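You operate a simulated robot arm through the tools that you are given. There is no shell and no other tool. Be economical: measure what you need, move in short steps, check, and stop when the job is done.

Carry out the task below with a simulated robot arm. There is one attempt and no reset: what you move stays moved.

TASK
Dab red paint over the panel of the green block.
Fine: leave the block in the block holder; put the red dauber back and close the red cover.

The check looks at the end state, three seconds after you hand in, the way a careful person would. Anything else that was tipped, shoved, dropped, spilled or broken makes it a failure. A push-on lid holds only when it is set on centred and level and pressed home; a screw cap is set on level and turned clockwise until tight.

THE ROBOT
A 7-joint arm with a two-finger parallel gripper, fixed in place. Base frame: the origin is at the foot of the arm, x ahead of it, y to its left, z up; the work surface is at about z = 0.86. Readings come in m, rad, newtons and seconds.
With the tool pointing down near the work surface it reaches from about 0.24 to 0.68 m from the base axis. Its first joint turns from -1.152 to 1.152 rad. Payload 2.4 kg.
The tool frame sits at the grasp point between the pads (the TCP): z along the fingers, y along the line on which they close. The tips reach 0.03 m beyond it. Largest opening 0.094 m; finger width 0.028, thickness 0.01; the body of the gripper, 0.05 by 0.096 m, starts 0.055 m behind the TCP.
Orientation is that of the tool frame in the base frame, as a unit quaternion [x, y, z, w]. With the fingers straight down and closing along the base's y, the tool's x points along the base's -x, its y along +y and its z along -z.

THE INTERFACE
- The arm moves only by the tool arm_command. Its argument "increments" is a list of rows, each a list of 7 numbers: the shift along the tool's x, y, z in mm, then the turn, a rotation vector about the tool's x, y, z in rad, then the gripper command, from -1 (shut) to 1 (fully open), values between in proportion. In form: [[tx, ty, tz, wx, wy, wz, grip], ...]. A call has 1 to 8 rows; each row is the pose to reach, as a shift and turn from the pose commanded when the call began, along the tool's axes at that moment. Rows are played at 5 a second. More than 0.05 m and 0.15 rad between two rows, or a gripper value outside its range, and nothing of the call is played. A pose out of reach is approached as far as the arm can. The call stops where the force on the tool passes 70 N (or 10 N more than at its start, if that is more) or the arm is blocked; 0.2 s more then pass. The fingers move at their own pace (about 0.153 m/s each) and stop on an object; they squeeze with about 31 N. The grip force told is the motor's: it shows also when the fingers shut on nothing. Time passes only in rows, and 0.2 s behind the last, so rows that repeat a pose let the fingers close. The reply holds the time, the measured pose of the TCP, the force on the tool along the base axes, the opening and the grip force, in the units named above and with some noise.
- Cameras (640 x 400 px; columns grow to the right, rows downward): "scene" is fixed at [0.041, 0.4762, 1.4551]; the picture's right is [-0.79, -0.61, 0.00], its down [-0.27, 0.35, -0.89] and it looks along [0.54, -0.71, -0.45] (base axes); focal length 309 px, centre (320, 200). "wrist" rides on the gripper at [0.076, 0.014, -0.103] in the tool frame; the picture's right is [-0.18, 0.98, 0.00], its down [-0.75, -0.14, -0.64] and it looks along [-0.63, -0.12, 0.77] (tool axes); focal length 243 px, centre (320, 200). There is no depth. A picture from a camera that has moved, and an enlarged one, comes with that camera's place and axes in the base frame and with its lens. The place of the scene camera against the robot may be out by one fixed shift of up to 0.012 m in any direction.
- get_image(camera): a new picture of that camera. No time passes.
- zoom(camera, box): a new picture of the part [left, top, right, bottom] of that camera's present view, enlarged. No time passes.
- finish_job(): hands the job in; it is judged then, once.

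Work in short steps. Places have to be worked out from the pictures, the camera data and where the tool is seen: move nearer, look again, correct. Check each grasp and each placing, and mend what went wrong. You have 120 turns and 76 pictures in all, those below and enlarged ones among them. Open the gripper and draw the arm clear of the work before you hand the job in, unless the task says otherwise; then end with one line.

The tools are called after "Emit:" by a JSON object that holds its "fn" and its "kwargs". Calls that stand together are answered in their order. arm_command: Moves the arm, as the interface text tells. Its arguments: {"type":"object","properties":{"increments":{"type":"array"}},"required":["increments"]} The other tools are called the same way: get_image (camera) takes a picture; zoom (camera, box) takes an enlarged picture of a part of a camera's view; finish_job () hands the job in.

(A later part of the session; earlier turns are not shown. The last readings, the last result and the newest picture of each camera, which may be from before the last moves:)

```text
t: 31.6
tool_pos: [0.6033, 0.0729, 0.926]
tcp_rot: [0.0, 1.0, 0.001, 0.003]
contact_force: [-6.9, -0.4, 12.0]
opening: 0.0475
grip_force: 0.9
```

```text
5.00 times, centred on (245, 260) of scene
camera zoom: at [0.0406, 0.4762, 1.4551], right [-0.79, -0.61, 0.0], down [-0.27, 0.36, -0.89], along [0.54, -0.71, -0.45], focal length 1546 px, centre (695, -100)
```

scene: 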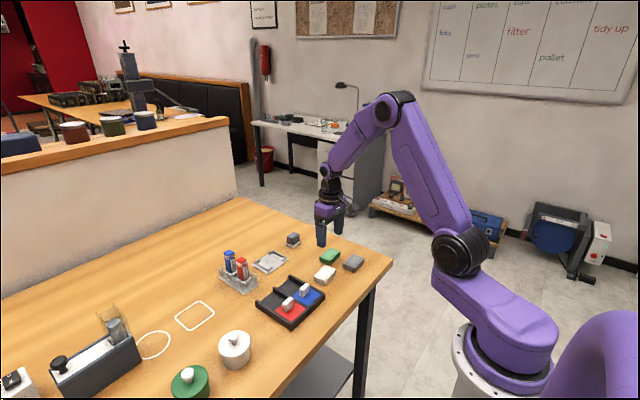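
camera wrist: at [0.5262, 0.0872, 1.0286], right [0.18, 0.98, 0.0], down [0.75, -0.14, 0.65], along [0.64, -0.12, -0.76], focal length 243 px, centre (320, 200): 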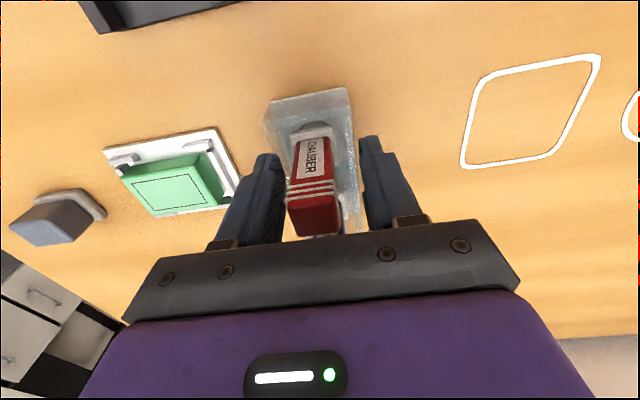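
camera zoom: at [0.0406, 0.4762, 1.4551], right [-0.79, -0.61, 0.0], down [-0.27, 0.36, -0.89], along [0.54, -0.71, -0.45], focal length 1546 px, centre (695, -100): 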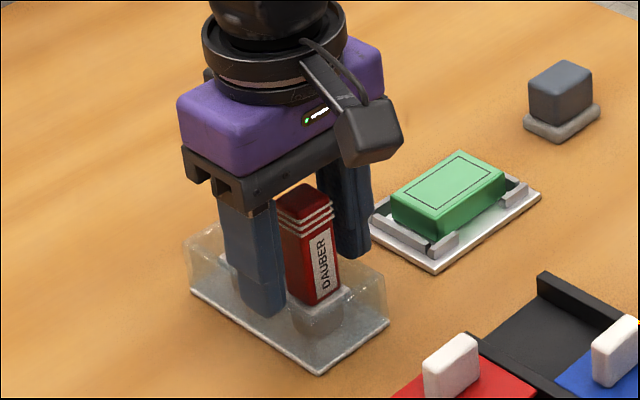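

A 12 N contact shows the tips are brushing the stand rim. I'll raise 6 mm and shift 4 mm towards -y to centre on the dauber, then check.

Emit:
{"fn": "arm_command", "kwargs": {"increments": [[0, 0, -6, 0, 0, 0, 0], [0, -4, -6, 0, 0, 0, 0], [0, -4, -6, 0, 0, 0, 0]]}}

Emit:
{"fn": "zoom", "kwargs": {"camera": "wrist", "box": [230, 80, 410, 260]}}

```text
t: 32.4
tool_pos: [0.6043, 0.0671, 0.93]
tcp_rot: [-0.001, 1.0, 0.0, 0.003]
contact_force: [0.3, 0.1, 0.1]
opening: 0.0472
grip_force: 0.1
```

```text
2.22 times, centred on (320, 170) of wrist
camera zoom: at [0.5271, 0.082, 1.0325], right [0.18, 0.98, 0.0], down [0.75, -0.14, 0.65], along [0.64, -0.12, -0.76], focal length 539 px, centre (320, 267)
```

zoom: 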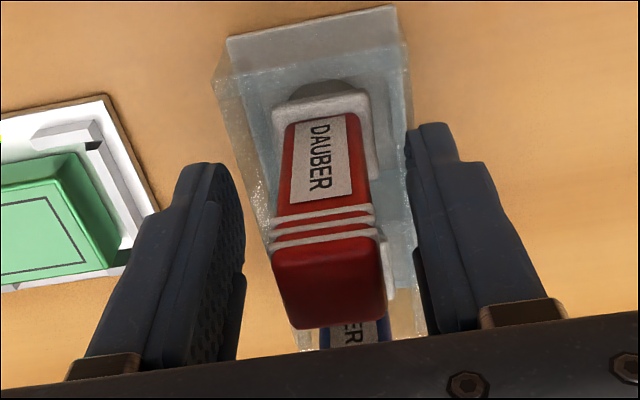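

Centred in y; the dauber is about 2 mm towards -x. I'll nudge over and close.

Emit:
{"fn": "arm_command", "kwargs": {"increments": [[2, 0, 0, 0, 0, 0, 0], [2, 0, 0, 0, 0, 0, -1], [2, 0, 0, 0, 0, 0, -1], [2, 0, 0, 0, 0, 0, -1], [2, 0, 0, 0, 0, 0, -1]]}}

Emit:
{"fn": "zoom", "kwargs": {"camera": "scene", "box": [195, 220, 295, 300]}}

```text
t: 33.6
tool_pos: [0.6027, 0.0678, 0.9301]
tcp_rot: [0.0, 1.0, 0.001, 0.003]
contact_force: [-0.3, 0.3, -0.8]
opening: 0.025
grip_force: 31.2
```

```text
5.00 times, centred on (245, 260) of scene
camera zoom: at [0.0411, 0.4762, 1.4551], right [-0.79, -0.61, 0.0], down [-0.27, 0.35, -0.89], along [0.54, -0.71, -0.45], focal length 1546 px, centre (695, -100)
```

zoom: 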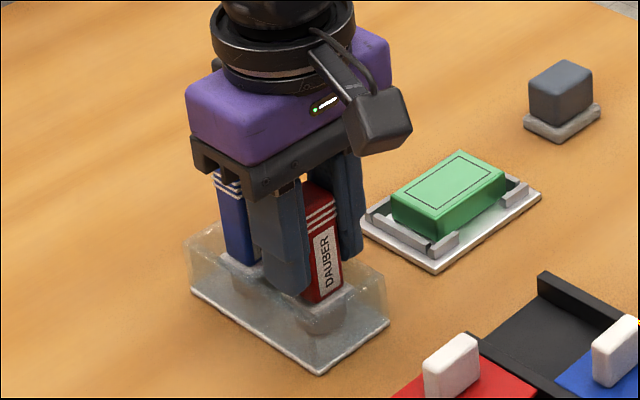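

Gripped at 25 mm with no side load (stand pose: TCP 0.6027, 0.0678, 0.9301). I'll lift straight up.

Emit:
{"fn": "arm_command", "kwargs": {"increments": [[0, 0, -10, 0, 0, 0, -1], [0, 0, -30, 0, 0, 0, -1], [0, 0, -60, 0, 0, 0, -1], [0, 0, -90, 0, 0, 0, -1], [0, 0, -90, 0, 0, 0, -1]]}}

Emit:
{"fn": "zoom", "kwargs": {"camera": "scene", "box": [195, 200, 315, 300]}}

Emit:
{"fn": "get_image", "kwargs": {"camera": "wrist"}}

```text
t: 34.8
tool_pos: [0.6026, 0.069, 1.0203]
tcp_rot: [0.0, 1.0, 0.001, 0.002]
contact_force: [0.7, 0.1, -0.9]
opening: 0.0252
grip_force: 31.1
```

```text
4.00 times, centred on (255, 250) of scene
camera zoom: at [0.0411, 0.4762, 1.4551], right [-0.79, -0.61, 0.0], down [-0.27, 0.35, -0.89], along [0.54, -0.71, -0.45], focal length 1237 px, centre (580, 0)
```

zoom: 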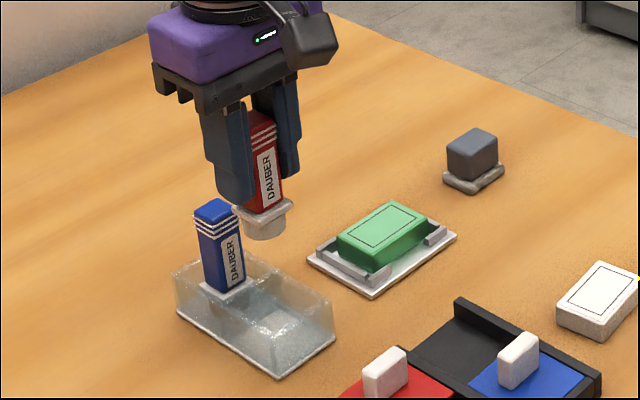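

```text
28 pictures are left
camera wrist: at [0.5257, 0.0833, 1.123], right [0.18, 0.98, 0.0], down [0.75, -0.14, 0.65], along [0.64, -0.12, -0.76], focal length 243 px, centre (320, 200)
```

wrist: 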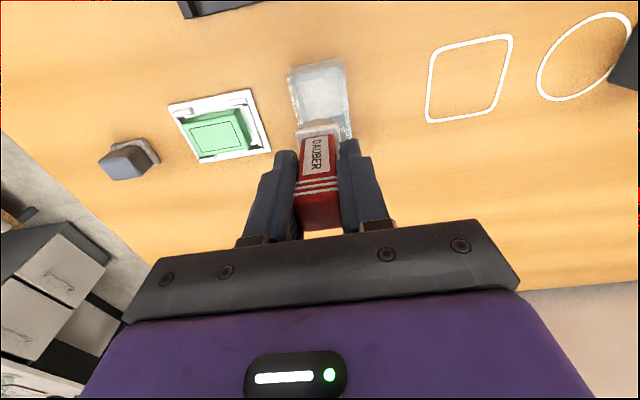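

The dauber is held, showing a round pad under its collar. I'll carry it over the red pad at about (0.428, 0.073).

Emit:
{"fn": "arm_command", "kwargs": {"increments": [[40, 1, 0, 0, 0, 0, -1], [80, 2, 0, 0, 0, 0, -1], [120, 3, 0, 0, 0, 0, -1], [160, 4, 0, 0, 0, 0, -1], [175, 4, 20, 0, 0, 0, -1], [175, 4, 40, 0, 0, 0, -1], [175, 4, 40, 0, 0, 0, -1]]}}

Emit:
{"fn": "zoom", "kwargs": {"camera": "scene", "box": [235, 235, 345, 335]}}

Emit:
{"fn": "zoom", "kwargs": {"camera": "wrist", "box": [220, 50, 420, 240]}}

```text
t: 36.4
tool_pos: [0.4279, 0.0697, 0.9785]
tcp_rot: [0.0, 1.0, 0.0, 0.004]
contact_force: [-0.3, 0.4, -0.1]
opening: 0.025
grip_force: 31.5
```

```text
4.00 times, centred on (290, 285) of scene
camera zoom: at [0.041, 0.4762, 1.4551], right [-0.79, -0.61, 0.0], down [-0.27, 0.35, -0.89], along [0.54, -0.71, -0.45], focal length 1237 px, centre (440, -140)
```

zoom: 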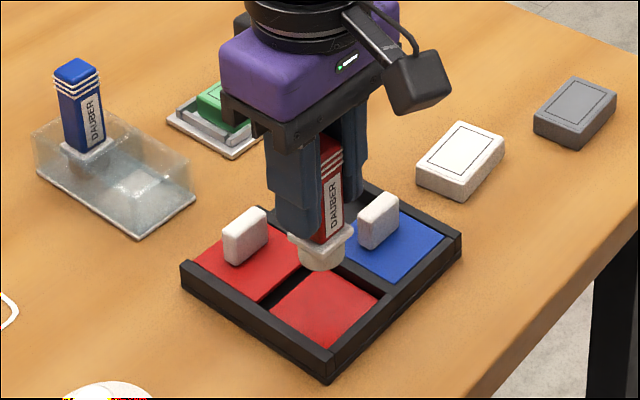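

```text
2.11 times, centred on (320, 145) of wrist
camera zoom: at [0.3514, 0.085, 1.0812], right [0.18, 0.98, 0.0], down [0.75, -0.14, 0.65], along [0.64, -0.12, -0.76], focal length 511 px, centre (320, 316)
```

zoom: 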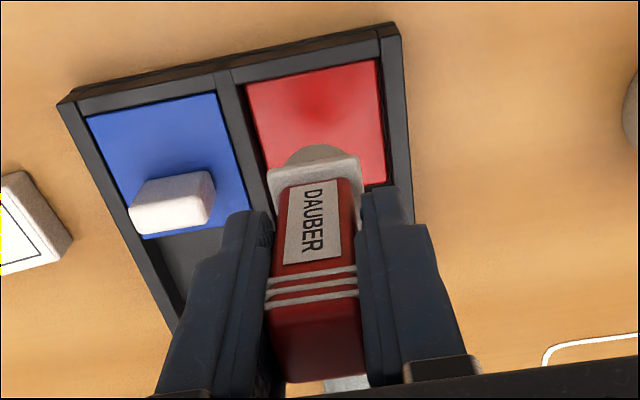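

The pad spans about x 0.4075–0.458, y 0.045–0.096. I'll centre the dauber on it and descend gently.

Emit:
{"fn": "arm_command", "kwargs": {"increments": [[-4, 1, 15, 0, 0, 0, -1], [-4, 1, 30, 0, 0, 0, -1], [-4, 1, 38, 0, 0, 0, -1], [-4, 1, 41, 0, 0, 0, -1], [-4, 1, 41, 0, 0, 0, -1]]}}

Emit:
{"fn": "zoom", "kwargs": {"camera": "scene", "box": [245, 255, 345, 335]}}

```text
t: 37.6
tool_pos: [0.4318, 0.0726, 0.939]
tcp_rot: [-0.001, 1.0, 0.002, 0.005]
contact_force: [-2.1, 0.0, 24.6]
opening: 0.0252
grip_force: 31.0
```

```text
5.00 times, centred on (295, 295) of scene
camera zoom: at [0.0406, 0.4761, 1.4551], right [-0.79, -0.61, 0.0], down [-0.27, 0.36, -0.89], along [0.54, -0.71, -0.45], focal length 1546 px, centre (445, -275)
```

zoom: 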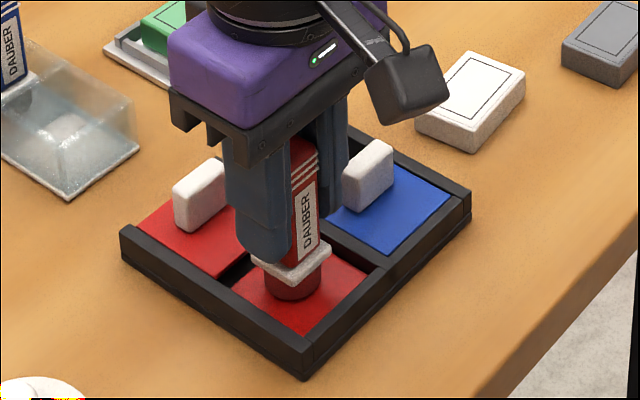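

The dauber's pad is wetted red (25 N contact). I'll lift and carry it over the green block.

Emit:
{"fn": "arm_command", "kwargs": {"increments": [[0, 0, -45, 0, 0, 0, -1], [0, -5, -90, 0, 0, 0, -1], [-10, -50, -90, 0, 0, 0, -1], [-40, -85, -90, 0, 0, 0, -1], [-75, -115, -90, 0, 0, 0, -1], [-120, -118, -90, 0, 0, 0, -1], [-165, -118, -90, 0, 0, 0, -1], [-165, -118, -90, 0, 0, 0, -1]]}}

Emit:
{"fn": "get_image", "kwargs": {"camera": "wrist"}}

```text
t: 39.4
tool_pos: [0.5968, -0.0462, 1.0283]
tcp_rot: [0.0, 1.0, 0.0, 0.002]
contact_force: [-0.2, -0.1, -0.7]
opening: 0.0249
grip_force: 30.6
```

```text
24 pictures are left
camera wrist: at [0.5201, -0.0305, 1.13], right [0.18, 0.98, 0.0], down [0.75, -0.14, 0.65], along [0.63, -0.12, -0.76], focal length 243 px, centre (320, 200)
```

wrist: 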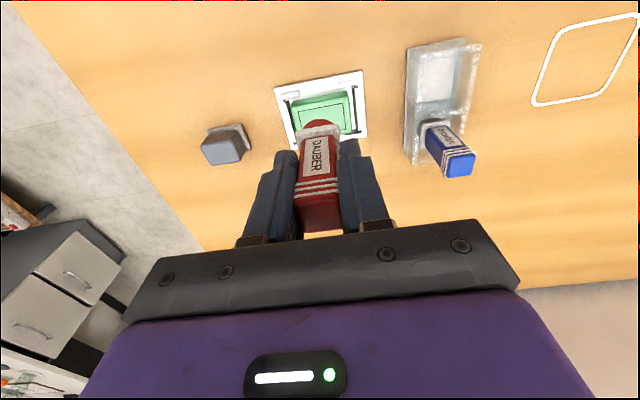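

I judge the block's top centre to be (0.619, -0.046). I'll dab the -y part first, descending gently to contact.

Emit:
{"fn": "arm_command", "kwargs": {"increments": [[-22, -12, 0, 0, 0, 0, -1], [-22, -12, 35, 0, 0, 0, -1], [-22, -12, 60, 0, 0, 0, -1], [-22, -12, 68, 0, 0, 0, -1], [-22, -12, 73, 0, 0, 0, -1], [-22, -12, 75, 0, 0, 0, -1], [-22, -12, 75, 0, 0, 0, -1]]}}

Emit:
{"fn": "zoom", "kwargs": {"camera": "scene", "box": [235, 225, 315, 285]}}

```text
t: 41.0
tool_pos: [0.6188, -0.0582, 0.9529]
tcp_rot: [0.001, 1.0, 0.001, 0.003]
contact_force: [-0.3, -0.7, -0.3]
opening: 0.0251
grip_force: 31.0
```

```text
6.67 times, centred on (275, 255) of scene
camera zoom: at [0.0411, 0.4762, 1.4551], right [-0.79, -0.61, 0.0], down [-0.27, 0.35, -0.89], along [0.54, -0.71, -0.45], focal length 2062 px, centre (620, -167)
```

zoom: 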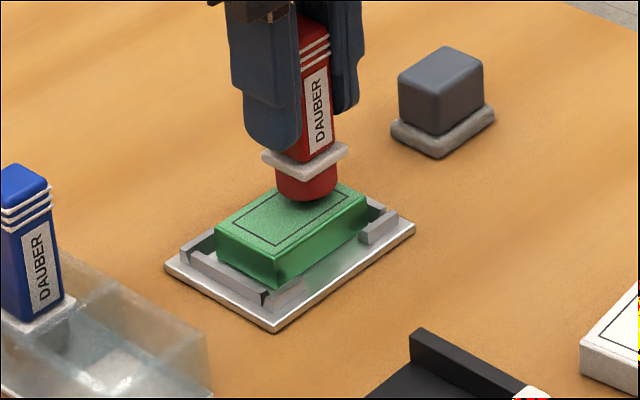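

No contact yet, so I'll go down a few mm more.

Emit:
{"fn": "arm_command", "kwargs": {"increments": [[0, 0, 2, 0, 0, 0, -1], [0, 0, 4, 0, 0, 0, -1], [0, 0, 5, 0, 0, 0, -1]]}}

```text
t: 41.8
tool_pos: [0.6201, -0.0592, 0.9485]
tcp_rot: [0.001, 1.0, 0.001, 0.004]
contact_force: [-1.2, -0.6, 3.9]
opening: 0.0253
grip_force: 30.4
```

Just touching (4 N). I'll press about 2 mm more, hold, then lift and look.

Emit:
{"fn": "arm_command", "kwargs": {"increments": [[0, 0, 1, 0, 0, 0, -1], [0, 0, 2, 0, 0, 0, -1], [0, 0, 2, 0, 0, 0, -1]]}}

Emit:
{"fn": "arm_command", "kwargs": {"increments": [[0, 0, -10, 0, 0, 0, -1], [12, 22, -30, 0, 0, 0, -1], [26, 36, -60, 0, 0, 0, -1], [26, 36, -60, 0, 0, 0, -1]]}}

Emit:
{"fn": "zoom", "kwargs": {"camera": "wrist", "box": [220, 50, 400, 180]}}

Emit:
{"fn": "zoom", "kwargs": {"camera": "scene", "box": [235, 225, 315, 285]}}

```text
t: 42.6
tool_pos: [0.6194, -0.0574, 0.9481]
tcp_rot: [0.0, 1.0, 0.001, 0.006]
contact_force: [-1.3, -3.3, 20.3]
opening: 0.0248
grip_force: 30.9
```

```text
t: 43.6
tool_pos: [0.5939, -0.0204, 1.0053]
tcp_rot: [0.001, 1.0, 0.001, 0.003]
contact_force: [-0.6, 0.1, -0.2]
opening: 0.025
grip_force: 31.2
```

```text
3.08 times, centred on (310, 115) of wrist
camera zoom: at [0.517, -0.0066, 1.1077], right [0.18, 0.98, 0.0], down [0.75, -0.14, 0.65], along [0.64, -0.12, -0.76], focal length 746 px, centre (351, 462)
```

zoom: 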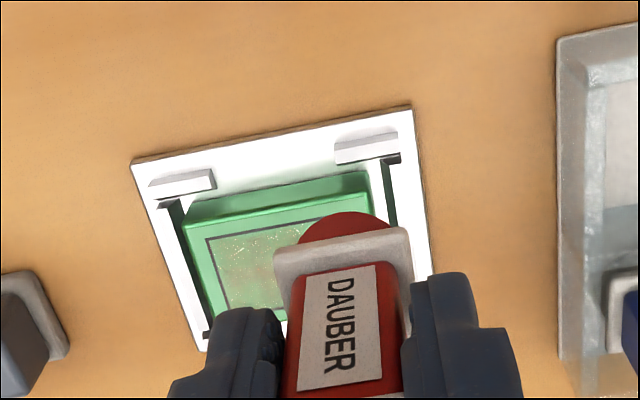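

```text
6.67 times, centred on (275, 255) of scene
camera zoom: at [0.041, 0.4762, 1.4551], right [-0.79, -0.61, 0.0], down [-0.27, 0.35, -0.89], along [0.54, -0.71, -0.45], focal length 2062 px, centre (620, -167)
```

zoom: 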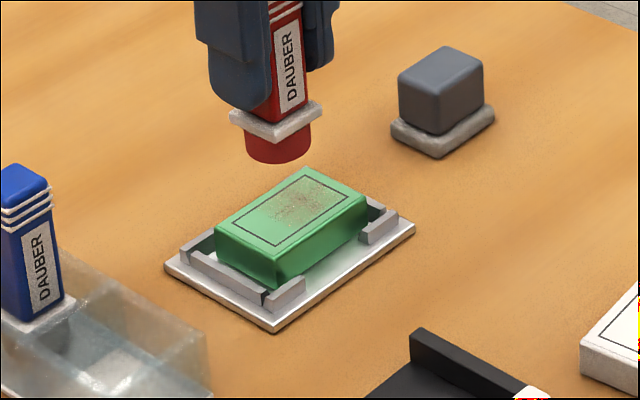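

The first dab left a light speckled patch on the -y half, so more dabs are needed. I'll dab at the centre and then the +y part, holding each.

Emit:
{"fn": "arm_command", "kwargs": {"increments": [[-26, -26, 30, 0, 0, 0, -1], [-26, -26, 55, 0, 0, 0, -1], [-26, -26, 60, 0, 0, 0, -1], [-26, -26, 60, 0, 0, 0, -1], [-26, -26, 50, 0, 0, 0, -1], [-26, -14, 50, 0, 0, 0, -1], [-26, -14, 60, 0, 0, 0, -1], [-26, -14, 60, 0, 0, 0, -1]]}}

Emit:
{"fn": "arm_command", "kwargs": {"increments": [[0, 0, 0, 0, 0, 0, -1], [0, 0, -10, 0, 0, 0, -1], [0, -23, -10, 0, 0, 0, -1], [0, -23, 0, 0, 0, 0, -1], [0, -23, 0, 0, 0, 0, -1], [0, -23, -10, 0, 0, 0, -1], [10, 10, -50, 0, 0, 0, -1], [10, 10, -50, 0, 0, 0, -1]]}}

Emit:
{"fn": "zoom", "kwargs": {"camera": "scene", "box": [235, 225, 315, 285]}}

```text
t: 45.4
tool_pos: [0.6195, -0.0378, 0.9468]
tcp_rot: [0.0, 1.0, 0.001, 0.003]
contact_force: [-1.6, -0.1, 9.1]
opening: 0.0251
grip_force: 31.4
```

```text
refused: row 7 steps farther than a row can; nothing moved
```

```text
6.67 times, centred on (275, 255) of scene
camera zoom: at [0.0408, 0.4762, 1.4551], right [-0.79, -0.61, 0.0], down [-0.27, 0.35, -0.89], along [0.54, -0.71, -0.45], focal length 2062 px, centre (620, -167)
```

zoom: 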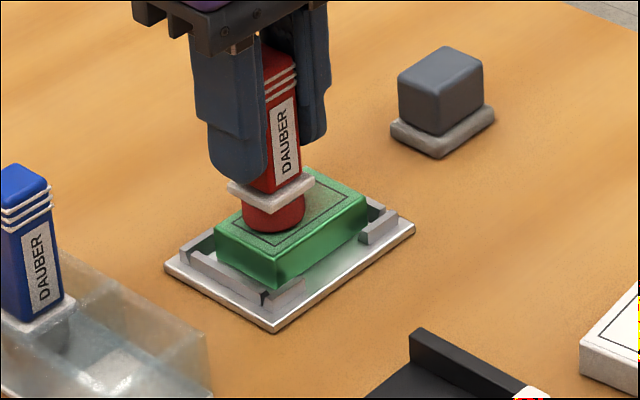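

Emit:
{"fn": "arm_command", "kwargs": {"increments": [[0, 0, 2, 0, 0, 0, -1], [0, 0, -10, 0, 0, 0, -1], [0, -23, -10, 0, 0, 0, -1], [0, -23, 2, 0, 0, 0, -1], [0, -23, 2, 0, 0, 0, -1], [0, -23, -10, 0, 0, 0, -1], [5, -5, -45, 0, 0, 0, -1], [26, 28, -60, 0, 0, 0, -1]]}}

Emit:
{"fn": "zoom", "kwargs": {"camera": "scene", "box": [245, 235, 305, 275]}}

```text
t: 47.2
tool_pos: [0.5906, -0.0102, 1.0066]
tcp_rot: [0.0, 1.0, 0.0, 0.003]
contact_force: [-1.0, 0.5, -0.1]
opening: 0.025
grip_force: 31.1
```

```text
10.00 times, centred on (275, 255) of scene
camera zoom: at [0.0411, 0.4762, 1.4551], right [-0.79, -0.61, 0.0], down [-0.27, 0.35, -0.89], along [0.54, -0.71, -0.45], focal length 3092 px, centre (770, -350)
```

zoom: 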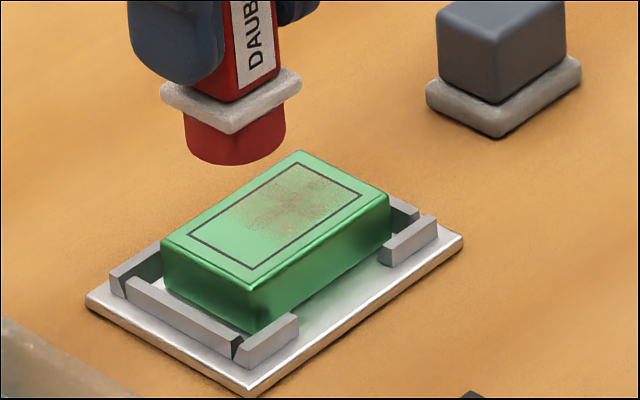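

The paint is faint. I'll test a firmer, longer dab on the +y end to see what helps.

Emit:
{"fn": "arm_command", "kwargs": {"increments": [[-27, -23, 30, 0, 0, 0, -1], [-27, -23, 55, 0, 0, 0, -1], [-27, -23, 62, 0, 0, 0, -1], [-27, -23, 64, 0, 0, 0, -1], [-27, -23, 65, 0, 0, 0, -1], [-27, -23, 65, 0, 0, 0, -1], [-27, -23, 65, 0, 0, 0, -1], [-27, -23, 65, 0, 0, 0, -1]]}}

Emit:
{"fn": "arm_command", "kwargs": {"increments": [[0, 0, 0, 0, 0, 0, -1], [0, 0, 0, 0, 0, 0, -1], [0, 0, -12, 0, 0, 0, -1], [0, 10, -45, 0, 0, 0, -1], [24, 23, -65, 0, 0, 0, -1]]}}

Emit:
{"fn": "zoom", "kwargs": {"camera": "scene", "box": [245, 235, 305, 275]}}

```text
t: 49.0
tool_pos: [0.6213, -0.0314, 0.9425]
tcp_rot: [0.001, 1.0, 0.001, 0.005]
contact_force: [4.3, -0.5, 23.9]
opening: 0.0251
grip_force: 30.7
```

```text
t: 50.2
tool_pos: [0.5931, -0.0066, 1.0045]
tcp_rot: [0.0, 1.0, 0.0, 0.002]
contact_force: [-0.3, -0.2, -1.5]
opening: 0.0249
grip_force: 30.9
```

```text
10.00 times, centred on (275, 255) of scene
camera zoom: at [0.0411, 0.4762, 1.4551], right [-0.79, -0.61, 0.0], down [-0.27, 0.35, -0.89], along [0.54, -0.71, -0.45], focal length 3092 px, centre (770, -350)
```

zoom: 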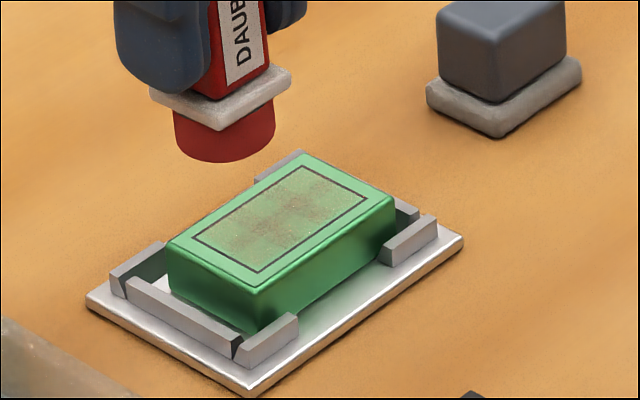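

The whole panel now has an even but faint tint, so the load per dip is thin. I'll re-dip and go over it again.

Emit:
{"fn": "arm_command", "kwargs": {"increments": [[30, 14, -15, 0, 0, 0, -1], [65, 28, -20, 0, 0, 0, -1], [100, 45, -20, 0, 0, 0, -1], [135, 62, -10, 0, 0, 0, -1], [162, 79, 0, 0, 0, 0, -1], [162, 79, 40, 0, 0, 0, -1], [162, 79, 62, 0, 0, 0, -1], [162, 79, 66, 0, 0, 0, -1]]}}

Emit:
{"fn": "arm_command", "kwargs": {"increments": [[0, 0, 1, 0, 0, 0, -1], [0, 0, 2, 0, 0, 0, -1], [0, 0, 2, 0, 0, 0, -1]]}}

Emit:
{"fn": "zoom", "kwargs": {"camera": "scene", "box": [245, 255, 345, 335]}}

```text
t: 52.0
tool_pos: [0.4352, 0.0711, 0.9408]
tcp_rot: [0.0, 1.0, 0.001, 0.004]
contact_force: [0.1, -0.3, 0.6]
opening: 0.0251
grip_force: 31.3
```

```text
t: 52.8
tool_pos: [0.434, 0.0717, 0.9374]
tcp_rot: [0.0, 1.0, 0.001, 0.002]
contact_force: [-0.2, -0.8, -1.1]
opening: 0.025
grip_force: 30.9
```

```text
5.00 times, centred on (295, 295) of scene
camera zoom: at [0.0411, 0.4762, 1.4551], right [-0.79, -0.61, 0.0], down [-0.27, 0.35, -0.89], along [0.54, -0.71, -0.45], focal length 1546 px, centre (445, -275)
```

zoom: 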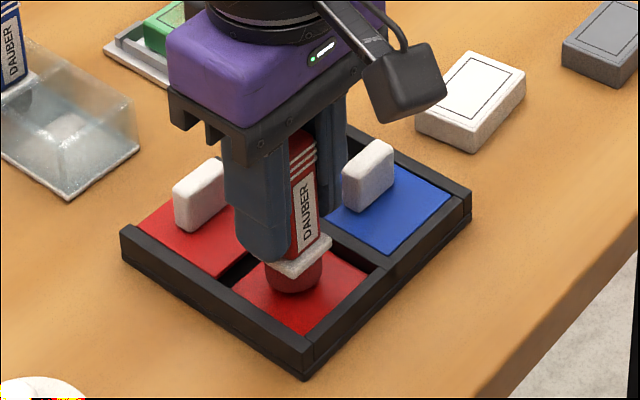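

No contact yet, so the dauber must have slid a few mm up in the grip. I'll keep going down gently.

Emit:
{"fn": "arm_command", "kwargs": {"increments": [[0, 0, 1.5, 0, 0, 0, -1], [0, 0, 3, 0, 0, 0, -1], [0, 0, 4, 0, 0, 0, -1], [0, 0, 4, 0, 0, 0, -1], [0, 0, 4, 0, 0, 0, -1]]}}

```text
t: 54.0
tool_pos: [0.434, 0.073, 0.9336]
tcp_rot: [0.0, 1.0, 0.002, 0.004]
contact_force: [-1.2, 0.0, 5.9]
opening: 0.0251
grip_force: 30.4
```

Emit:
{"fn": "arm_command", "kwargs": {"increments": [[0, 0, 1, 0, 0, 0, -1], [0, 0, 1.5, 0, 0, 0, -1], [0, 0, 1.5, 0, 0, 0, -1], [0, 0, 1.5, 0, 0, 0, -1]]}}

Emit:
{"fn": "arm_command", "kwargs": {"increments": [[0, 0, -45, 0, 0, 0, -1], [0, -5, -90, 0, 0, 0, -1], [-10, -50, -90, 0, 0, 0, -1], [-40, -85, -90, 0, 0, 0, -1], [-75, -115, -90, 0, 0, 0, -1], [-120, -118, -85, 0, 0, 0, -1], [-163, -118, -65, 0, 0, 0, -1], [-163, -118, -65, 0, 0, 0, -1]]}}

Emit:
{"fn": "zoom", "kwargs": {"camera": "wrist", "box": [220, 50, 400, 180]}}

```text
t: 55.0
tool_pos: [0.4359, 0.0719, 0.9333]
tcp_rot: [-0.001, 1.0, 0.001, 0.005]
contact_force: [1.1, 2.9, 24.2]
opening: 0.0253
grip_force: 31.1
```

```text
t: 56.8
tool_pos: [0.594, -0.0484, 0.9961]
tcp_rot: [0.0, 1.0, 0.001, 0.002]
contact_force: [-0.3, 0.4, -0.9]
opening: 0.0252
grip_force: 31.1
```

```text
3.08 times, centred on (310, 115) of wrist
camera zoom: at [0.5174, -0.0345, 1.0991], right [0.18, 0.98, 0.0], down [0.75, -0.14, 0.65], along [0.64, -0.12, -0.76], focal length 746 px, centre (351, 462)
```

zoom: 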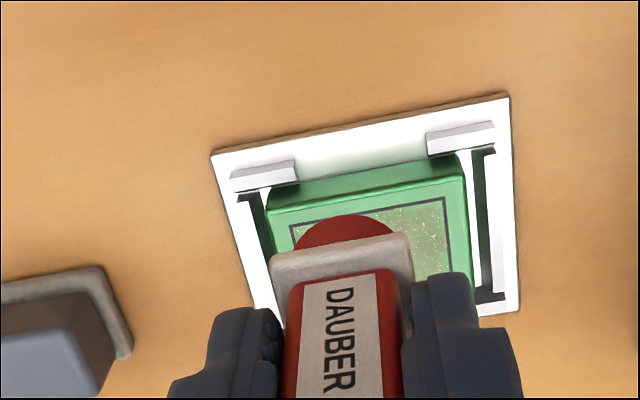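

I'll dab the -y spot again and check the force.

Emit:
{"fn": "arm_command", "kwargs": {"increments": [[-24, -11, 20, 0, 0, 0, -1], [-24, -11, 45, 0, 0, 0, -1], [-24, -11, 52, 0, 0, 0, -1], [-24, -11, 54, 0, 0, 0, -1], [-24, -11, 55, 0, 0, 0, -1], [-24, -11, 55, 0, 0, 0, -1]]}}

```text
t: 58.2
tool_pos: [0.6215, -0.0569, 0.9429]
tcp_rot: [0.0, 1.0, 0.0, 0.004]
contact_force: [0.2, -0.1, -0.2]
opening: 0.0252
grip_force: 31.0
```

Emit:
{"fn": "arm_command", "kwargs": {"increments": [[1, 0, 1, 0, 0, 0, -1], [1, 0, 2, 0, 0, 0, -1], [1, 0, 3, 0, 0, 0, -1], [1, 0, 3, 0, 0, 0, -1]]}}

```text
t: 59.2
tool_pos: [0.6212, -0.0566, 0.9397]
tcp_rot: [0.0, 1.0, 0.001, 0.007]
contact_force: [1.5, 1.0, 25.5]
opening: 0.025
grip_force: 31.0
```

That gave 25 N. From this press depth I'll dab along +y and vary x slightly, then look.

Emit:
{"fn": "arm_command", "kwargs": {"increments": [[0, 0, 0, 0, 0, 0, -1], [0, 0, -8, 0, 0, 0, -1], [0, 12, -8, 0, 0, 0, -1], [0, 12, 0, 0, 0, 0, -1], [0, 12, 0, 0, 0, 0, -1], [0, 12, -8, 0, 0, 0, -1], [0, 24, -8, 0, 0, 0, -1], [0, 24, 0, 0, 0, 0, -1]]}}

Emit:
{"fn": "arm_command", "kwargs": {"increments": [[0, 0, 0, 0, 0, 0, -1], [0, 0, -8, 0, 0, 0, -1], [0, 10, -40, 0, 0, 0, -1], [24, 24, -60, 0, 0, 0, -1]]}}

Emit:
{"fn": "zoom", "kwargs": {"camera": "scene", "box": [245, 235, 305, 275]}}

```text
t: 61.0
tool_pos: [0.6204, -0.0337, 0.9393]
tcp_rot: [0.001, 1.0, 0.002, 0.003]
contact_force: [-4.6, 0.9, 12.2]
opening: 0.025
grip_force: 31.4
```

```text
t: 62.0
tool_pos: [0.5965, -0.0111, 0.9999]
tcp_rot: [0.0, 1.0, 0.001, 0.002]
contact_force: [0.4, 0.0, -1.7]
opening: 0.0251
grip_force: 31.2
```

```text
10.00 times, centred on (275, 255) of scene
camera zoom: at [0.0411, 0.4762, 1.4551], right [-0.79, -0.61, 0.0], down [-0.27, 0.35, -0.89], along [0.54, -0.71, -0.45], focal length 3092 px, centre (770, -350)
```

zoom: 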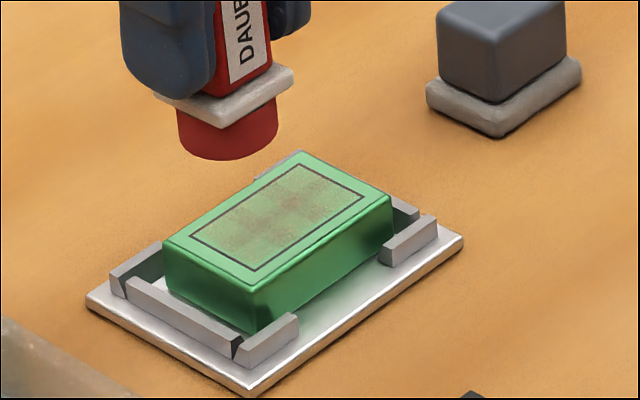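

More overlap gives more red, so I'll run denser dab patterns along the panel with slight x offsets.

Emit:
{"fn": "arm_command", "kwargs": {"increments": [[-20, -20, 40, 0, 0, 0, -1], [-24, -24, 60, 0, 0, 0, -1], [-24, -30, 53, 0, 0, 0, -1], [-24, -36, 60, 0, 0, 0, -1], [-24, -42, 53, 0, 0, 0, -1], [-24, -48, 60, 0, 0, 0, -1], [-24, -42, 53, 0, 0, 0, -1], [-24, -36, 60, 0, 0, 0, -1]]}}

Emit:
{"fn": "arm_command", "kwargs": {"increments": [[5, 6, -7, 0, 0, 0, -1], [5, 12, 0.5, 0, 0, 0, -1], [5, 6, -7, 0, 0, 0, -1], [5, 0, 0.5, 0, 0, 0, -1], [5, -6, -7, 0, 0, 0, -1], [5, -12, 0.5, 0, 0, 0, -1], [-5, -12, -7, 0, 0, 0, -1], [-5, -12, 0.5, 0, 0, 0, -1]]}}

Emit:
{"fn": "arm_command", "kwargs": {"increments": [[0, 6, -7, 0, 0, 0, -1], [0, 12, 0, 0, 0, 0, -1], [0, 18, -7, 0, 0, 0, -1], [0, 24, 0, 0, 0, 0, -1], [0, 24, 0, 0, 0, 0, -1], [0, 24, -8, 0, 0, 0, -1], [10, 34, -45, 0, 0, 0, -1], [28, 48, -60, 0, 0, 0, -1]]}}

Emit:
{"fn": "zoom", "kwargs": {"camera": "scene", "box": [245, 235, 305, 275]}}

```text
t: 63.8
tool_pos: [0.6207, -0.0461, 0.9408]
tcp_rot: [0.001, 1.0, 0.001, 0.004]
contact_force: [-1.7, -3.1, 10.1]
opening: 0.0252
grip_force: 30.7
```

```text
t: 65.6
tool_pos: [0.626, -0.0582, 0.9406]
tcp_rot: [0.0, 1.0, 0.001, 0.006]
contact_force: [-3.6, 0.1, 15.9]
opening: 0.0253
grip_force: 30.9
```

```text
t: 67.4
tool_pos: [0.598, -0.0062, 1.0006]
tcp_rot: [-0.001, 1.0, 0.001, 0.003]
contact_force: [0.5, -0.6, 0.8]
opening: 0.0248
grip_force: 30.9
```

```text
10.00 times, centred on (275, 255) of scene
camera zoom: at [0.0411, 0.4762, 1.4551], right [-0.79, -0.61, 0.0], down [-0.27, 0.35, -0.89], along [0.54, -0.71, -0.45], focal length 3092 px, centre (770, -350)
```

zoom: 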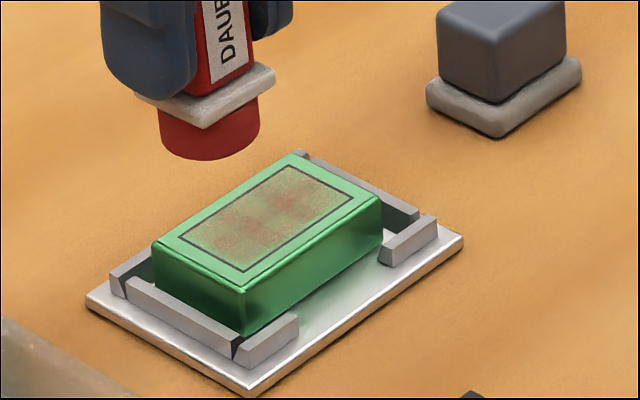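

Much redder now, and the block is still within its brackets (drifted about 2 mm). I'll continue with purely vertical dabs centred on (0.6205, -0.043).

Emit:
{"fn": "arm_command", "kwargs": {"increments": [[-18, -22, 35, 0, 0, 0, -1], [-23, -24, 54, 0, 0, 0, -1], [-23, -24, 61, 0, 0, 0, -1], [-23, -24, 52, 0, 0, 0, -1], [-23, -37, 52, 0, 0, 0, -1], [-23, -37, 61, 0, 0, 0, -1], [-23, -37, 52, 0, 0, 0, -1], [-23, -50, 52, 0, 0, 0, -1]]}}

Emit:
{"fn": "arm_command", "kwargs": {"increments": [[0, 0, 9, 0, 0, 0, -1], [0, 0, 0, 0, 0, 0, -1], [4, 6, 0, 0, 0, 0, -1], [4, 6, 9, 0, 0, 0, -1], [4, 6, 0, 0, 0, 0, -1], [4, 19, 0, 0, 0, 0, -1], [4, 19, 9, 0, 0, 0, -1], [4, 19, 0, 0, 0, 0, -1]]}}

Emit:
{"fn": "arm_command", "kwargs": {"increments": [[-8, 0, 0, 0, 0, 0, -1], [-8, 0, 9, 0, 0, 0, -1], [-8, 0, 0, 0, 0, 0, -1], [-8, -13, 0, 0, 0, 0, -1], [-8, -13, 9, 0, 0, 0, -1], [-8, -13, 9, 0, 0, 0, -1], [-8, -13, 0, 0, 0, 0, -1], [0, 10, -40, 0, 0, 0, -1]]}}

Emit:
{"fn": "zoom", "kwargs": {"camera": "scene", "box": [245, 235, 305, 275]}}

```text
t: 69.2
tool_pos: [0.6188, -0.059, 0.9482]
tcp_rot: [0.0, 1.0, 0.001, 0.003]
contact_force: [0.0, 0.3, 0.3]
opening: 0.0247
grip_force: 30.7
```

```text
t: 71.0
tool_pos: [0.6168, -0.0405, 0.9472]
tcp_rot: [0.0, 1.0, 0.001, 0.002]
contact_force: [-0.2, 0.6, 0.2]
opening: 0.025
grip_force: 31.4
```

```text
t: 72.8
tool_pos: [0.6155, -0.0279, 0.9904]
tcp_rot: [0.001, 1.0, 0.001, 0.002]
contact_force: [0.6, 0.1, -0.4]
opening: 0.0251
grip_force: 30.6
```

```text
10.00 times, centred on (275, 255) of scene
camera zoom: at [0.0411, 0.4762, 1.4551], right [-0.79, -0.61, 0.0], down [-0.27, 0.35, -0.89], along [0.54, -0.71, -0.45], focal length 3092 px, centre (770, -350)
```

zoom: 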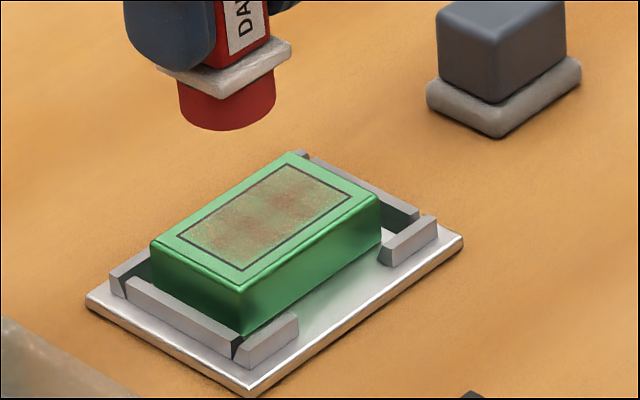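

Little change this time, so rubbing contact seems to work better than taps. I'll press at the centre, check the force, then rub gently in y.

Emit:
{"fn": "arm_command", "kwargs": {"increments": [[-4, -15, 35, 0, 0, 0, -1], [-4, -15, 47, 0, 0, 0, -1], [-4, -15, 50, 0, 0, 0, -1], [-4, -15, 51, 0, 0, 0, -1], [-4, -15, 51, 0, 0, 0, -1]]}}

```text
t: 74.0
tool_pos: [0.6202, -0.0452, 0.9378]
tcp_rot: [-0.001, 1.0, 0.002, 0.006]
contact_force: [-0.1, 1.3, 25.8]
opening: 0.0252
grip_force: 30.7
```

There's a firm 26 N here, so the earlier taps were too shallow. I'll rub slowly over the panel from this depth.

Emit:
{"fn": "arm_command", "kwargs": {"increments": [[0, 5, -0.5, 0, 0, 0, -1], [0, 11, -0.5, 0, 0, 0, -1], [3, 11, -0.5, 0, 0, 0, -1], [3, 4, -0.5, 0, 0, 0, -1], [3, -4, -0.5, 0, 0, 0, -1], [3, -11, -0.5, 0, 0, 0, -1], [-3, -11, -0.5, 0, 0, 0, -1], [-3, -4, -0.5, 0, 0, 0, -1]]}}

Emit:
{"fn": "arm_command", "kwargs": {"increments": [[0, 8, 0, 0, 0, 0, -1], [0, 15, 0, 0, 0, 0, -1], [0, 15, -9, 0, 0, 0, -1], [10, 25, -45, 0, 0, 0, -1], [24, 33, -55, 0, 0, 0, -1]]}}

Emit:
{"fn": "zoom", "kwargs": {"camera": "scene", "box": [245, 235, 305, 275]}}

```text
t: 75.8
tool_pos: [0.623, -0.0502, 0.9375]
tcp_rot: [0.0, 1.0, 0.001, 0.002]
contact_force: [-1.0, 0.0, 0.2]
opening: 0.0251
grip_force: 30.8
```

```text
t: 77.0
tool_pos: [0.5985, -0.0191, 0.9905]
tcp_rot: [0.001, 1.0, 0.002, 0.004]
contact_force: [0.0, -0.1, -0.1]
opening: 0.025
grip_force: 30.8
```

```text
10.00 times, centred on (275, 255) of scene
camera zoom: at [0.0411, 0.4762, 1.4551], right [-0.79, -0.61, 0.0], down [-0.27, 0.35, -0.89], along [0.54, -0.71, -0.45], focal length 3092 px, centre (770, -350)
```

zoom: 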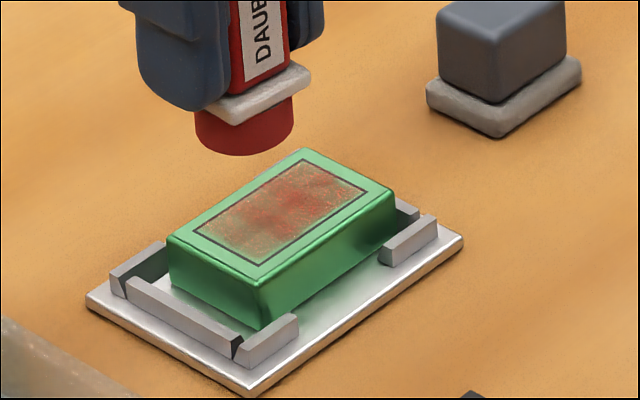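

Rubbing clearly deposits paint. I'll continue with another pass at slightly greater depth.

Emit:
{"fn": "arm_command", "kwargs": {"increments": [[-15, -20, 35, 0, 0, 0, -1], [-22, -27, 54, 0, 0, 0, -1], [-22, -27, 57, 0, 0, 0, -1], [-22, -20, 57, 0, 0, 0, -1], [-22, -14, 57.5, 0, 0, 0, -1], [-27, -14, 57.5, 0, 0, 0, -1], [-27, -22, 58, 0, 0, 0, -1], [-27, -32, 58, 0, 0, 0, -1]]}}

Emit:
{"fn": "arm_command", "kwargs": {"increments": [[0, -8, 0, 0, 0, 0, -1], [5, -8, 0, 0, 0, 0, -1], [9, -8, 0.5, 0, 0, 0, -1], [9, 0, 0.5, 0, 0, 0, -1], [9, 8, 0.5, 0, 0, 0, -1], [9, 16, 0.5, 0, 0, 0, -1], [4, 16, 0.5, 0, 0, 0, -1], [4, 8, 1, 0, 0, 0, -1]]}}

Emit:
{"fn": "arm_command", "kwargs": {"increments": [[0, -8, 0, 0, 0, 0, -1], [0, -16, 0, 0, 0, 0, -1], [0, -16, -10, 0, 0, 0, -1], [10, 0, -45, 0, 0, 0, -1], [20, 20, -57, 0, 0, 0, -1]]}}

Emit:
{"fn": "zoom", "kwargs": {"camera": "scene", "box": [245, 235, 305, 275]}}

```text
t: 78.8
tool_pos: [0.6276, -0.0473, 0.9345]
tcp_rot: [-0.002, 1.0, 0.003, 0.006]
contact_force: [2.5, 12.8, 25.4]
opening: 0.025
grip_force: 31.4
```

```text
t: 80.6
tool_pos: [0.6201, -0.0345, 0.9355]
tcp_rot: [-0.003, 1.0, 0.004, 0.004]
contact_force: [-12.9, 9.1, 38.6]
opening: 0.0249
grip_force: 31.2
```

```text
t: 81.8
tool_pos: [0.6007, -0.0226, 0.9898]
tcp_rot: [0.002, 1.0, 0.001, 0.001]
contact_force: [0.0, 0.1, 0.5]
opening: 0.0248
grip_force: 31.3
```

```text
10.00 times, centred on (275, 255) of scene
camera zoom: at [0.0411, 0.4762, 1.4551], right [-0.79, -0.61, 0.0], down [-0.27, 0.35, -0.89], along [0.54, -0.71, -0.45], focal length 3092 px, centre (770, -350)
```

zoom: 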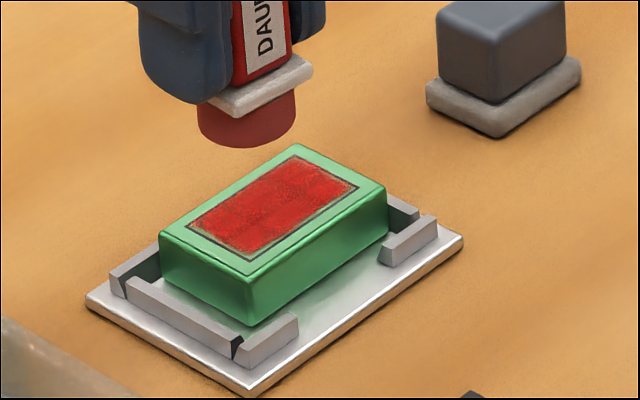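

Nearly full red coverage, though the edges are a little thin and the dauber has paled. I'll re-dip once and finish the perimeter.

Emit:
{"fn": "arm_command", "kwargs": {"increments": [[20, 10, -25, 0, 0, 0, -1], [55, 22, -35, 0, 0, 0, -1], [90, 40, -35, 0, 0, 0, -1], [125, 60, -35, 0, 0, 0, -1], [155, 85, -25, 0, 0, 0, -1], [168, 95, 10, 0, 0, 0, -1], [168, 95, 45, 0, 0, 0, -1], [168, 95, 57, 0, 0, 0, -1]]}}

Emit:
{"fn": "arm_command", "kwargs": {"increments": [[0, 0, 2, 0, 0, 0, -1], [0, 0, 4, 0, 0, 0, -1], [0, 0, 5, 0, 0, 0, -1], [0, 0, 5, 0, 0, 0, -1]]}}

```text
t: 83.6
tool_pos: [0.4333, 0.0761, 0.932]
tcp_rot: [-0.001, 1.0, 0.002, 0.003]
contact_force: [-0.4, 0.0, 0.2]
opening: 0.025
grip_force: 31.0
```

```text
t: 84.6
tool_pos: [0.4335, 0.0745, 0.9266]
tcp_rot: [0.0, 1.0, 0.001, 0.003]
contact_force: [0.8, -0.1, -1.2]
opening: 0.025
grip_force: 30.8
```

Emit:
{"fn": "arm_command", "kwargs": {"increments": [[0, 2, 1, 0, 0, 0, -1], [0, 2, 2, 0, 0, 0, -1], [0, 2, 3, 0, 0, 0, -1], [0, 2, 3, 0, 0, 0, -1]]}}

Emit:
{"fn": "zoom", "kwargs": {"camera": "scene", "box": [245, 255, 345, 335]}}

```text
t: 85.6
tool_pos: [0.4352, 0.0778, 0.9252]
tcp_rot: [0.001, 1.0, 0.002, 0.005]
contact_force: [-8.7, -3.8, 54.6]
opening: 0.025
grip_force: 31.5
```

```text
5.00 times, centred on (295, 295) of scene
camera zoom: at [0.04, 0.4759, 1.4552], right [-0.79, -0.61, 0.0], down [-0.27, 0.36, -0.89], along [0.55, -0.71, -0.45], focal length 1546 px, centre (445, -275)
```

zoom: 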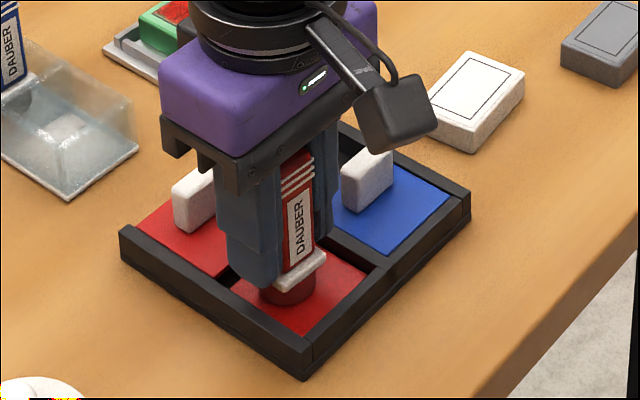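

Dipped firmly; the gripper tips now sit on the collar. I'll lift and return to the block.

Emit:
{"fn": "arm_command", "kwargs": {"increments": [[0, 0, -45, 0, 0, 0, -1], [0, -5, -90, 0, 0, 0, -1], [-10, -50, -90, 0, 0, 0, -1], [-40, -85, -90, 0, 0, 0, -1], [-75, -115, -90, 0, 0, 0, -1], [-120, -124, -85, 0, 0, 0, -1], [-163, -124, -65, 0, 0, 0, -1], [-163, -124, -65, 0, 0, 0, -1]]}}

Emit:
{"fn": "zoom", "kwargs": {"camera": "wrist", "box": [220, 50, 400, 180]}}

```text
t: 87.4
tool_pos: [0.5986, -0.0456, 0.9881]
tcp_rot: [0.0, 1.0, 0.0, 0.002]
contact_force: [0.3, 0.0, 0.2]
opening: 0.0252
grip_force: 31.0
```

```text
3.08 times, centred on (310, 115) of wrist
camera zoom: at [0.5205, -0.0314, 1.0913], right [0.18, 0.98, 0.0], down [0.75, -0.14, 0.65], along [0.64, -0.12, -0.76], focal length 746 px, centre (351, 462)
```

zoom: 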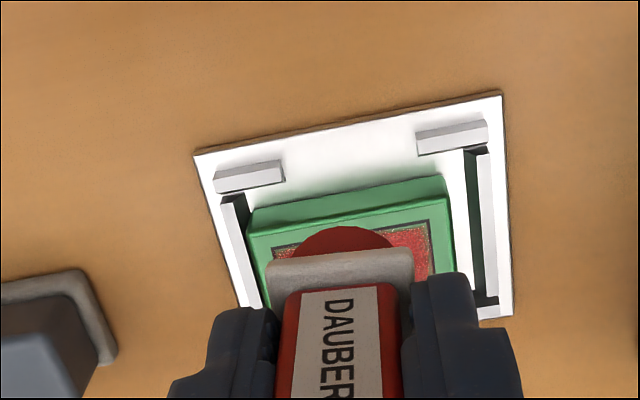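

The block sits at about (0.6235, -0.048), with the thin strip along the near (-x) edge. I'll rub around the perimeter.

Emit:
{"fn": "arm_command", "kwargs": {"increments": [[-12, -2, 30, 0, 0, 0, -1], [-18, -2, 50, 0, 0, 0, -1], [-18, -2, 53.5, 0, 0, 0, -1], [-18, 5, 54, 0, 0, 0, -1], [-18, 10, 54, 0, 0, 0, -1], [-23, 10, 54, 0, 0, 0, -1], [-29, 10, 54, 0, 0, 0, -1], [-29, 3, 54, 0, 0, 0, -1]]}}

Emit:
{"fn": "arm_command", "kwargs": {"increments": [[0, -8, 0, 0, 0, 0, -1], [0, -16, 0, 0, 0, 0, -1], [6, -17, 0, 0, 0, 0, -1], [12, -16, 0, 0, 0, 0, -1], [13, -8, 0, 0, 0, 0, -1], [13, 0, 0, 0, 0, 0, -1], [13, 8, 0, 0, 0, 0, -1], [13, 0, 0, 0, 0, 0, -1]]}}

Emit:
{"fn": "arm_command", "kwargs": {"increments": [[0, -8, 0, 0, 0, 0, -1], [0, -16, 0, 0, 0, 0, -1], [-5, -12, 0, 0, 0, 0, -1], [-5, -12, -10, 0, 0, 0, -1], [5, 10, -45, 0, 0, 0, -1], [20, 24, -65, 0, 0, 0, -1]]}}

Emit:
{"fn": "zoom", "kwargs": {"camera": "scene", "box": [245, 235, 305, 275]}}

```text
t: 89.2
tool_pos: [0.6267, -0.0429, 0.9342]
tcp_rot: [-0.001, 1.0, 0.001, 0.006]
contact_force: [0.9, 5.6, 14.0]
opening: 0.025
grip_force: 31.0
```

```text
t: 91.0
tool_pos: [0.6119, -0.0431, 0.9367]
tcp_rot: [-0.001, 1.0, 0.001, 0.004]
contact_force: [0.1, 1.3, 2.3]
opening: 0.0251
grip_force: 30.8
```

```text
t: 92.4
tool_pos: [0.5927, -0.0201, 0.9991]
tcp_rot: [0.001, 1.0, 0.001, 0.003]
contact_force: [0.4, 1.0, 0.3]
opening: 0.0247
grip_force: 31.2
```

```text
10.00 times, centred on (275, 255) of scene
camera zoom: at [0.0411, 0.4762, 1.4551], right [-0.79, -0.61, 0.0], down [-0.27, 0.35, -0.89], along [0.54, -0.71, -0.45], focal length 3092 px, centre (770, -350)
```

zoom: 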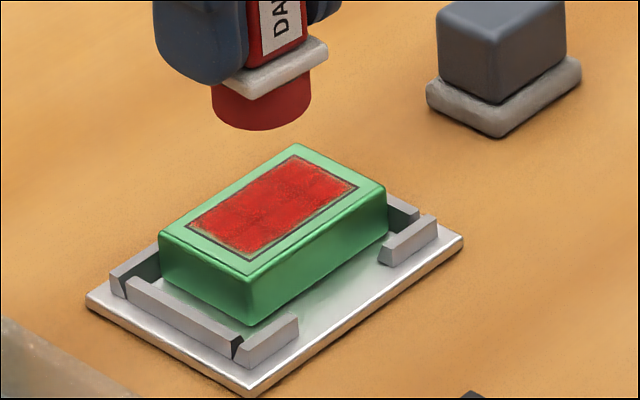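

Solid red in the panel, with only the outermost edges a bit thin. One last perimeter pass slightly deeper.

Emit:
{"fn": "arm_command", "kwargs": {"increments": [[-10, -8, 35, 0, 0, 0, -1], [-22, -14, 58, 0, 0, 0, -1], [-22, -14, 66, 0, 0, 0, -1], [-22, -21, 66.5, 0, 0, 0, -1], [-22, -28, 66.5, 0, 0, 0, -1], [-22, -35, 66.5, 0, 0, 0, -1], [-22, -42, 66.5, 0, 0, 0, -1], [-28, -42, 66.5, 0, 0, 0, -1]]}}

Emit:
{"fn": "arm_command", "kwargs": {"increments": [[-7, 0, 0, 0, 0, 0, -1], [-7, 7, 0, 0, 0, 0, -1], [-7, 14, 0, 0, 0, 0, -1], [-7, 21, 0, 0, 0, 0, -1], [-7, 28, 0, 0, 0, 0, -1], [0, 28, 0, 0, 0, 0, -1], [6, 28, 0.5, 0, 0, 0, -1], [6, 20, 0.5, 0, 0, 0, -1]]}}

Emit:
{"fn": "arm_command", "kwargs": {"increments": [[0, -8, 0, 0, 0, 0, -1], [0, -16, 0, 0, 0, 0, -1], [0, -20, 0, 0, 0, 0, -1], [0, -20, -10, 0, 0, 0, -1], [0, 10, -40, 0, 0, 0, -1], [0, 30, -75, 0, 0, 0, -1], [0, 30, -95, 0, 0, 0, -1]]}}

Emit:
{"fn": "zoom", "kwargs": {"camera": "scene", "box": [245, 235, 305, 275]}}

```text
t: 94.2
tool_pos: [0.6195, -0.0643, 0.9351]
tcp_rot: [0.001, 1.0, 0.001, 0.002]
contact_force: [-7.8, 3.2, 21.4]
opening: 0.0251
grip_force: 31.3
```

```text
t: 96.0
tool_pos: [0.615, -0.0381, 0.9345]
tcp_rot: [-0.001, 1.0, 0.003, 0.003]
contact_force: [0.5, 11.9, 26.0]
opening: 0.0252
grip_force: 31.5
```

```text
t: 97.6
tool_pos: [0.6126, -0.0137, 1.028]
tcp_rot: [0.0, 1.0, 0.0, 0.002]
contact_force: [0.5, -0.6, -0.4]
opening: 0.025
grip_force: 30.3
```

```text
10.00 times, centred on (275, 255) of scene
camera zoom: at [0.041, 0.4762, 1.4551], right [-0.79, -0.61, 0.0], down [-0.27, 0.35, -0.89], along [0.54, -0.71, -0.45], focal length 3092 px, centre (770, -350)
```

zoom: 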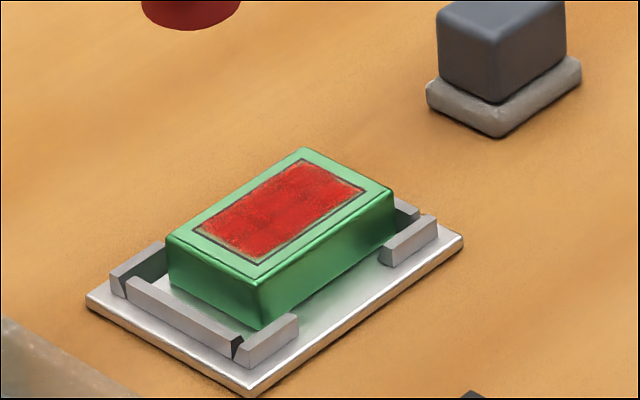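

The panel is well covered and the block is in place. Now I'll return the dauber: move over the stand's empty cup (TCP 0.6027, 0.0678) and check.

Emit:
{"fn": "arm_command", "kwargs": {"increments": [[5, 30, 0, 0, 0, 0, -1], [10, 60, 0, 0, 0, 0, -1], [10, 81.5, 0, 0, 0, 0, -1], [10, 81.5, 25, 0, 0, 0, -1], [10, 81.5, 25, 0, 0, 0, -1], [10, 81.5, 25, 0, 0, 0, -1]]}}

Emit:
{"fn": "zoom", "kwargs": {"camera": "scene", "box": [195, 205, 295, 300]}}

Emit:
{"fn": "zoom", "kwargs": {"camera": "wrist", "box": [240, 50, 400, 240]}}

```text
t: 99.0
tool_pos: [0.6049, 0.0682, 1.002]
tcp_rot: [0.0, 1.0, 0.001, 0.003]
contact_force: [0.9, -0.3, 0.0]
opening: 0.025
grip_force: 31.0
```

```text
4.21 times, centred on (245, 252) of scene
camera zoom: at [0.0411, 0.4762, 1.4551], right [-0.79, -0.61, 0.0], down [-0.27, 0.35, -0.89], along [0.54, -0.71, -0.45], focal length 1302 px, centre (636, -21)
```

zoom: 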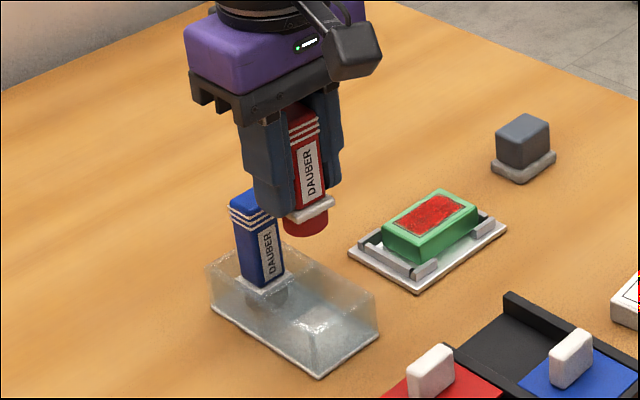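

```text
2.11 times, centred on (320, 145) of wrist
camera zoom: at [0.5285, 0.0826, 1.1044], right [0.18, 0.98, 0.0], down [0.75, -0.14, 0.65], along [0.64, -0.12, -0.76], focal length 511 px, centre (320, 316)
```

zoom: 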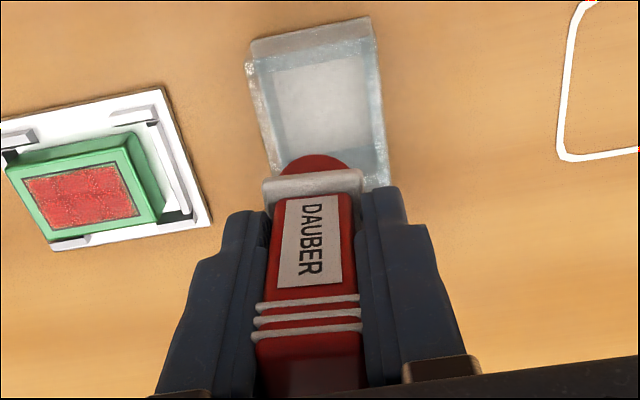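

The tips can't pass the stand walls, so I'll lower until the pad is just above the rim and check its alignment with the compartment.

Emit:
{"fn": "arm_command", "kwargs": {"increments": [[1.5, 1, 15, 0, 0, 0, -1], [1.5, 1, 30, 0, 0, 0, -1], [1.5, 1, 42, 0, 0, 0, -1], [1.5, 1, 42, 0, 0, 0, -1]]}}

Emit:
{"fn": "zoom", "kwargs": {"camera": "wrist", "box": [240, 70, 400, 220]}}

```text
t: 100.0
tool_pos: [0.6039, 0.0694, 0.9613]
tcp_rot: [0.0, 1.0, 0.001, 0.003]
contact_force: [0.0, 0.4, -0.4]
opening: 0.0248
grip_force: 30.9
```

```text
2.67 times, centred on (320, 145) of wrist
camera zoom: at [0.5268, 0.084, 1.0634], right [0.18, 0.98, 0.0], down [0.75, -0.14, 0.65], along [0.64, -0.12, -0.76], focal length 647 px, centre (320, 347)
```

zoom: 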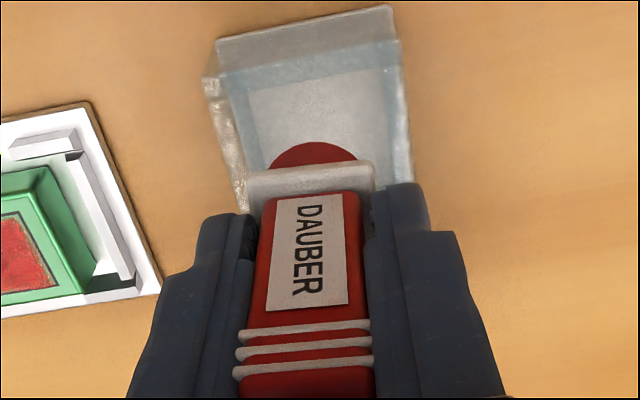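

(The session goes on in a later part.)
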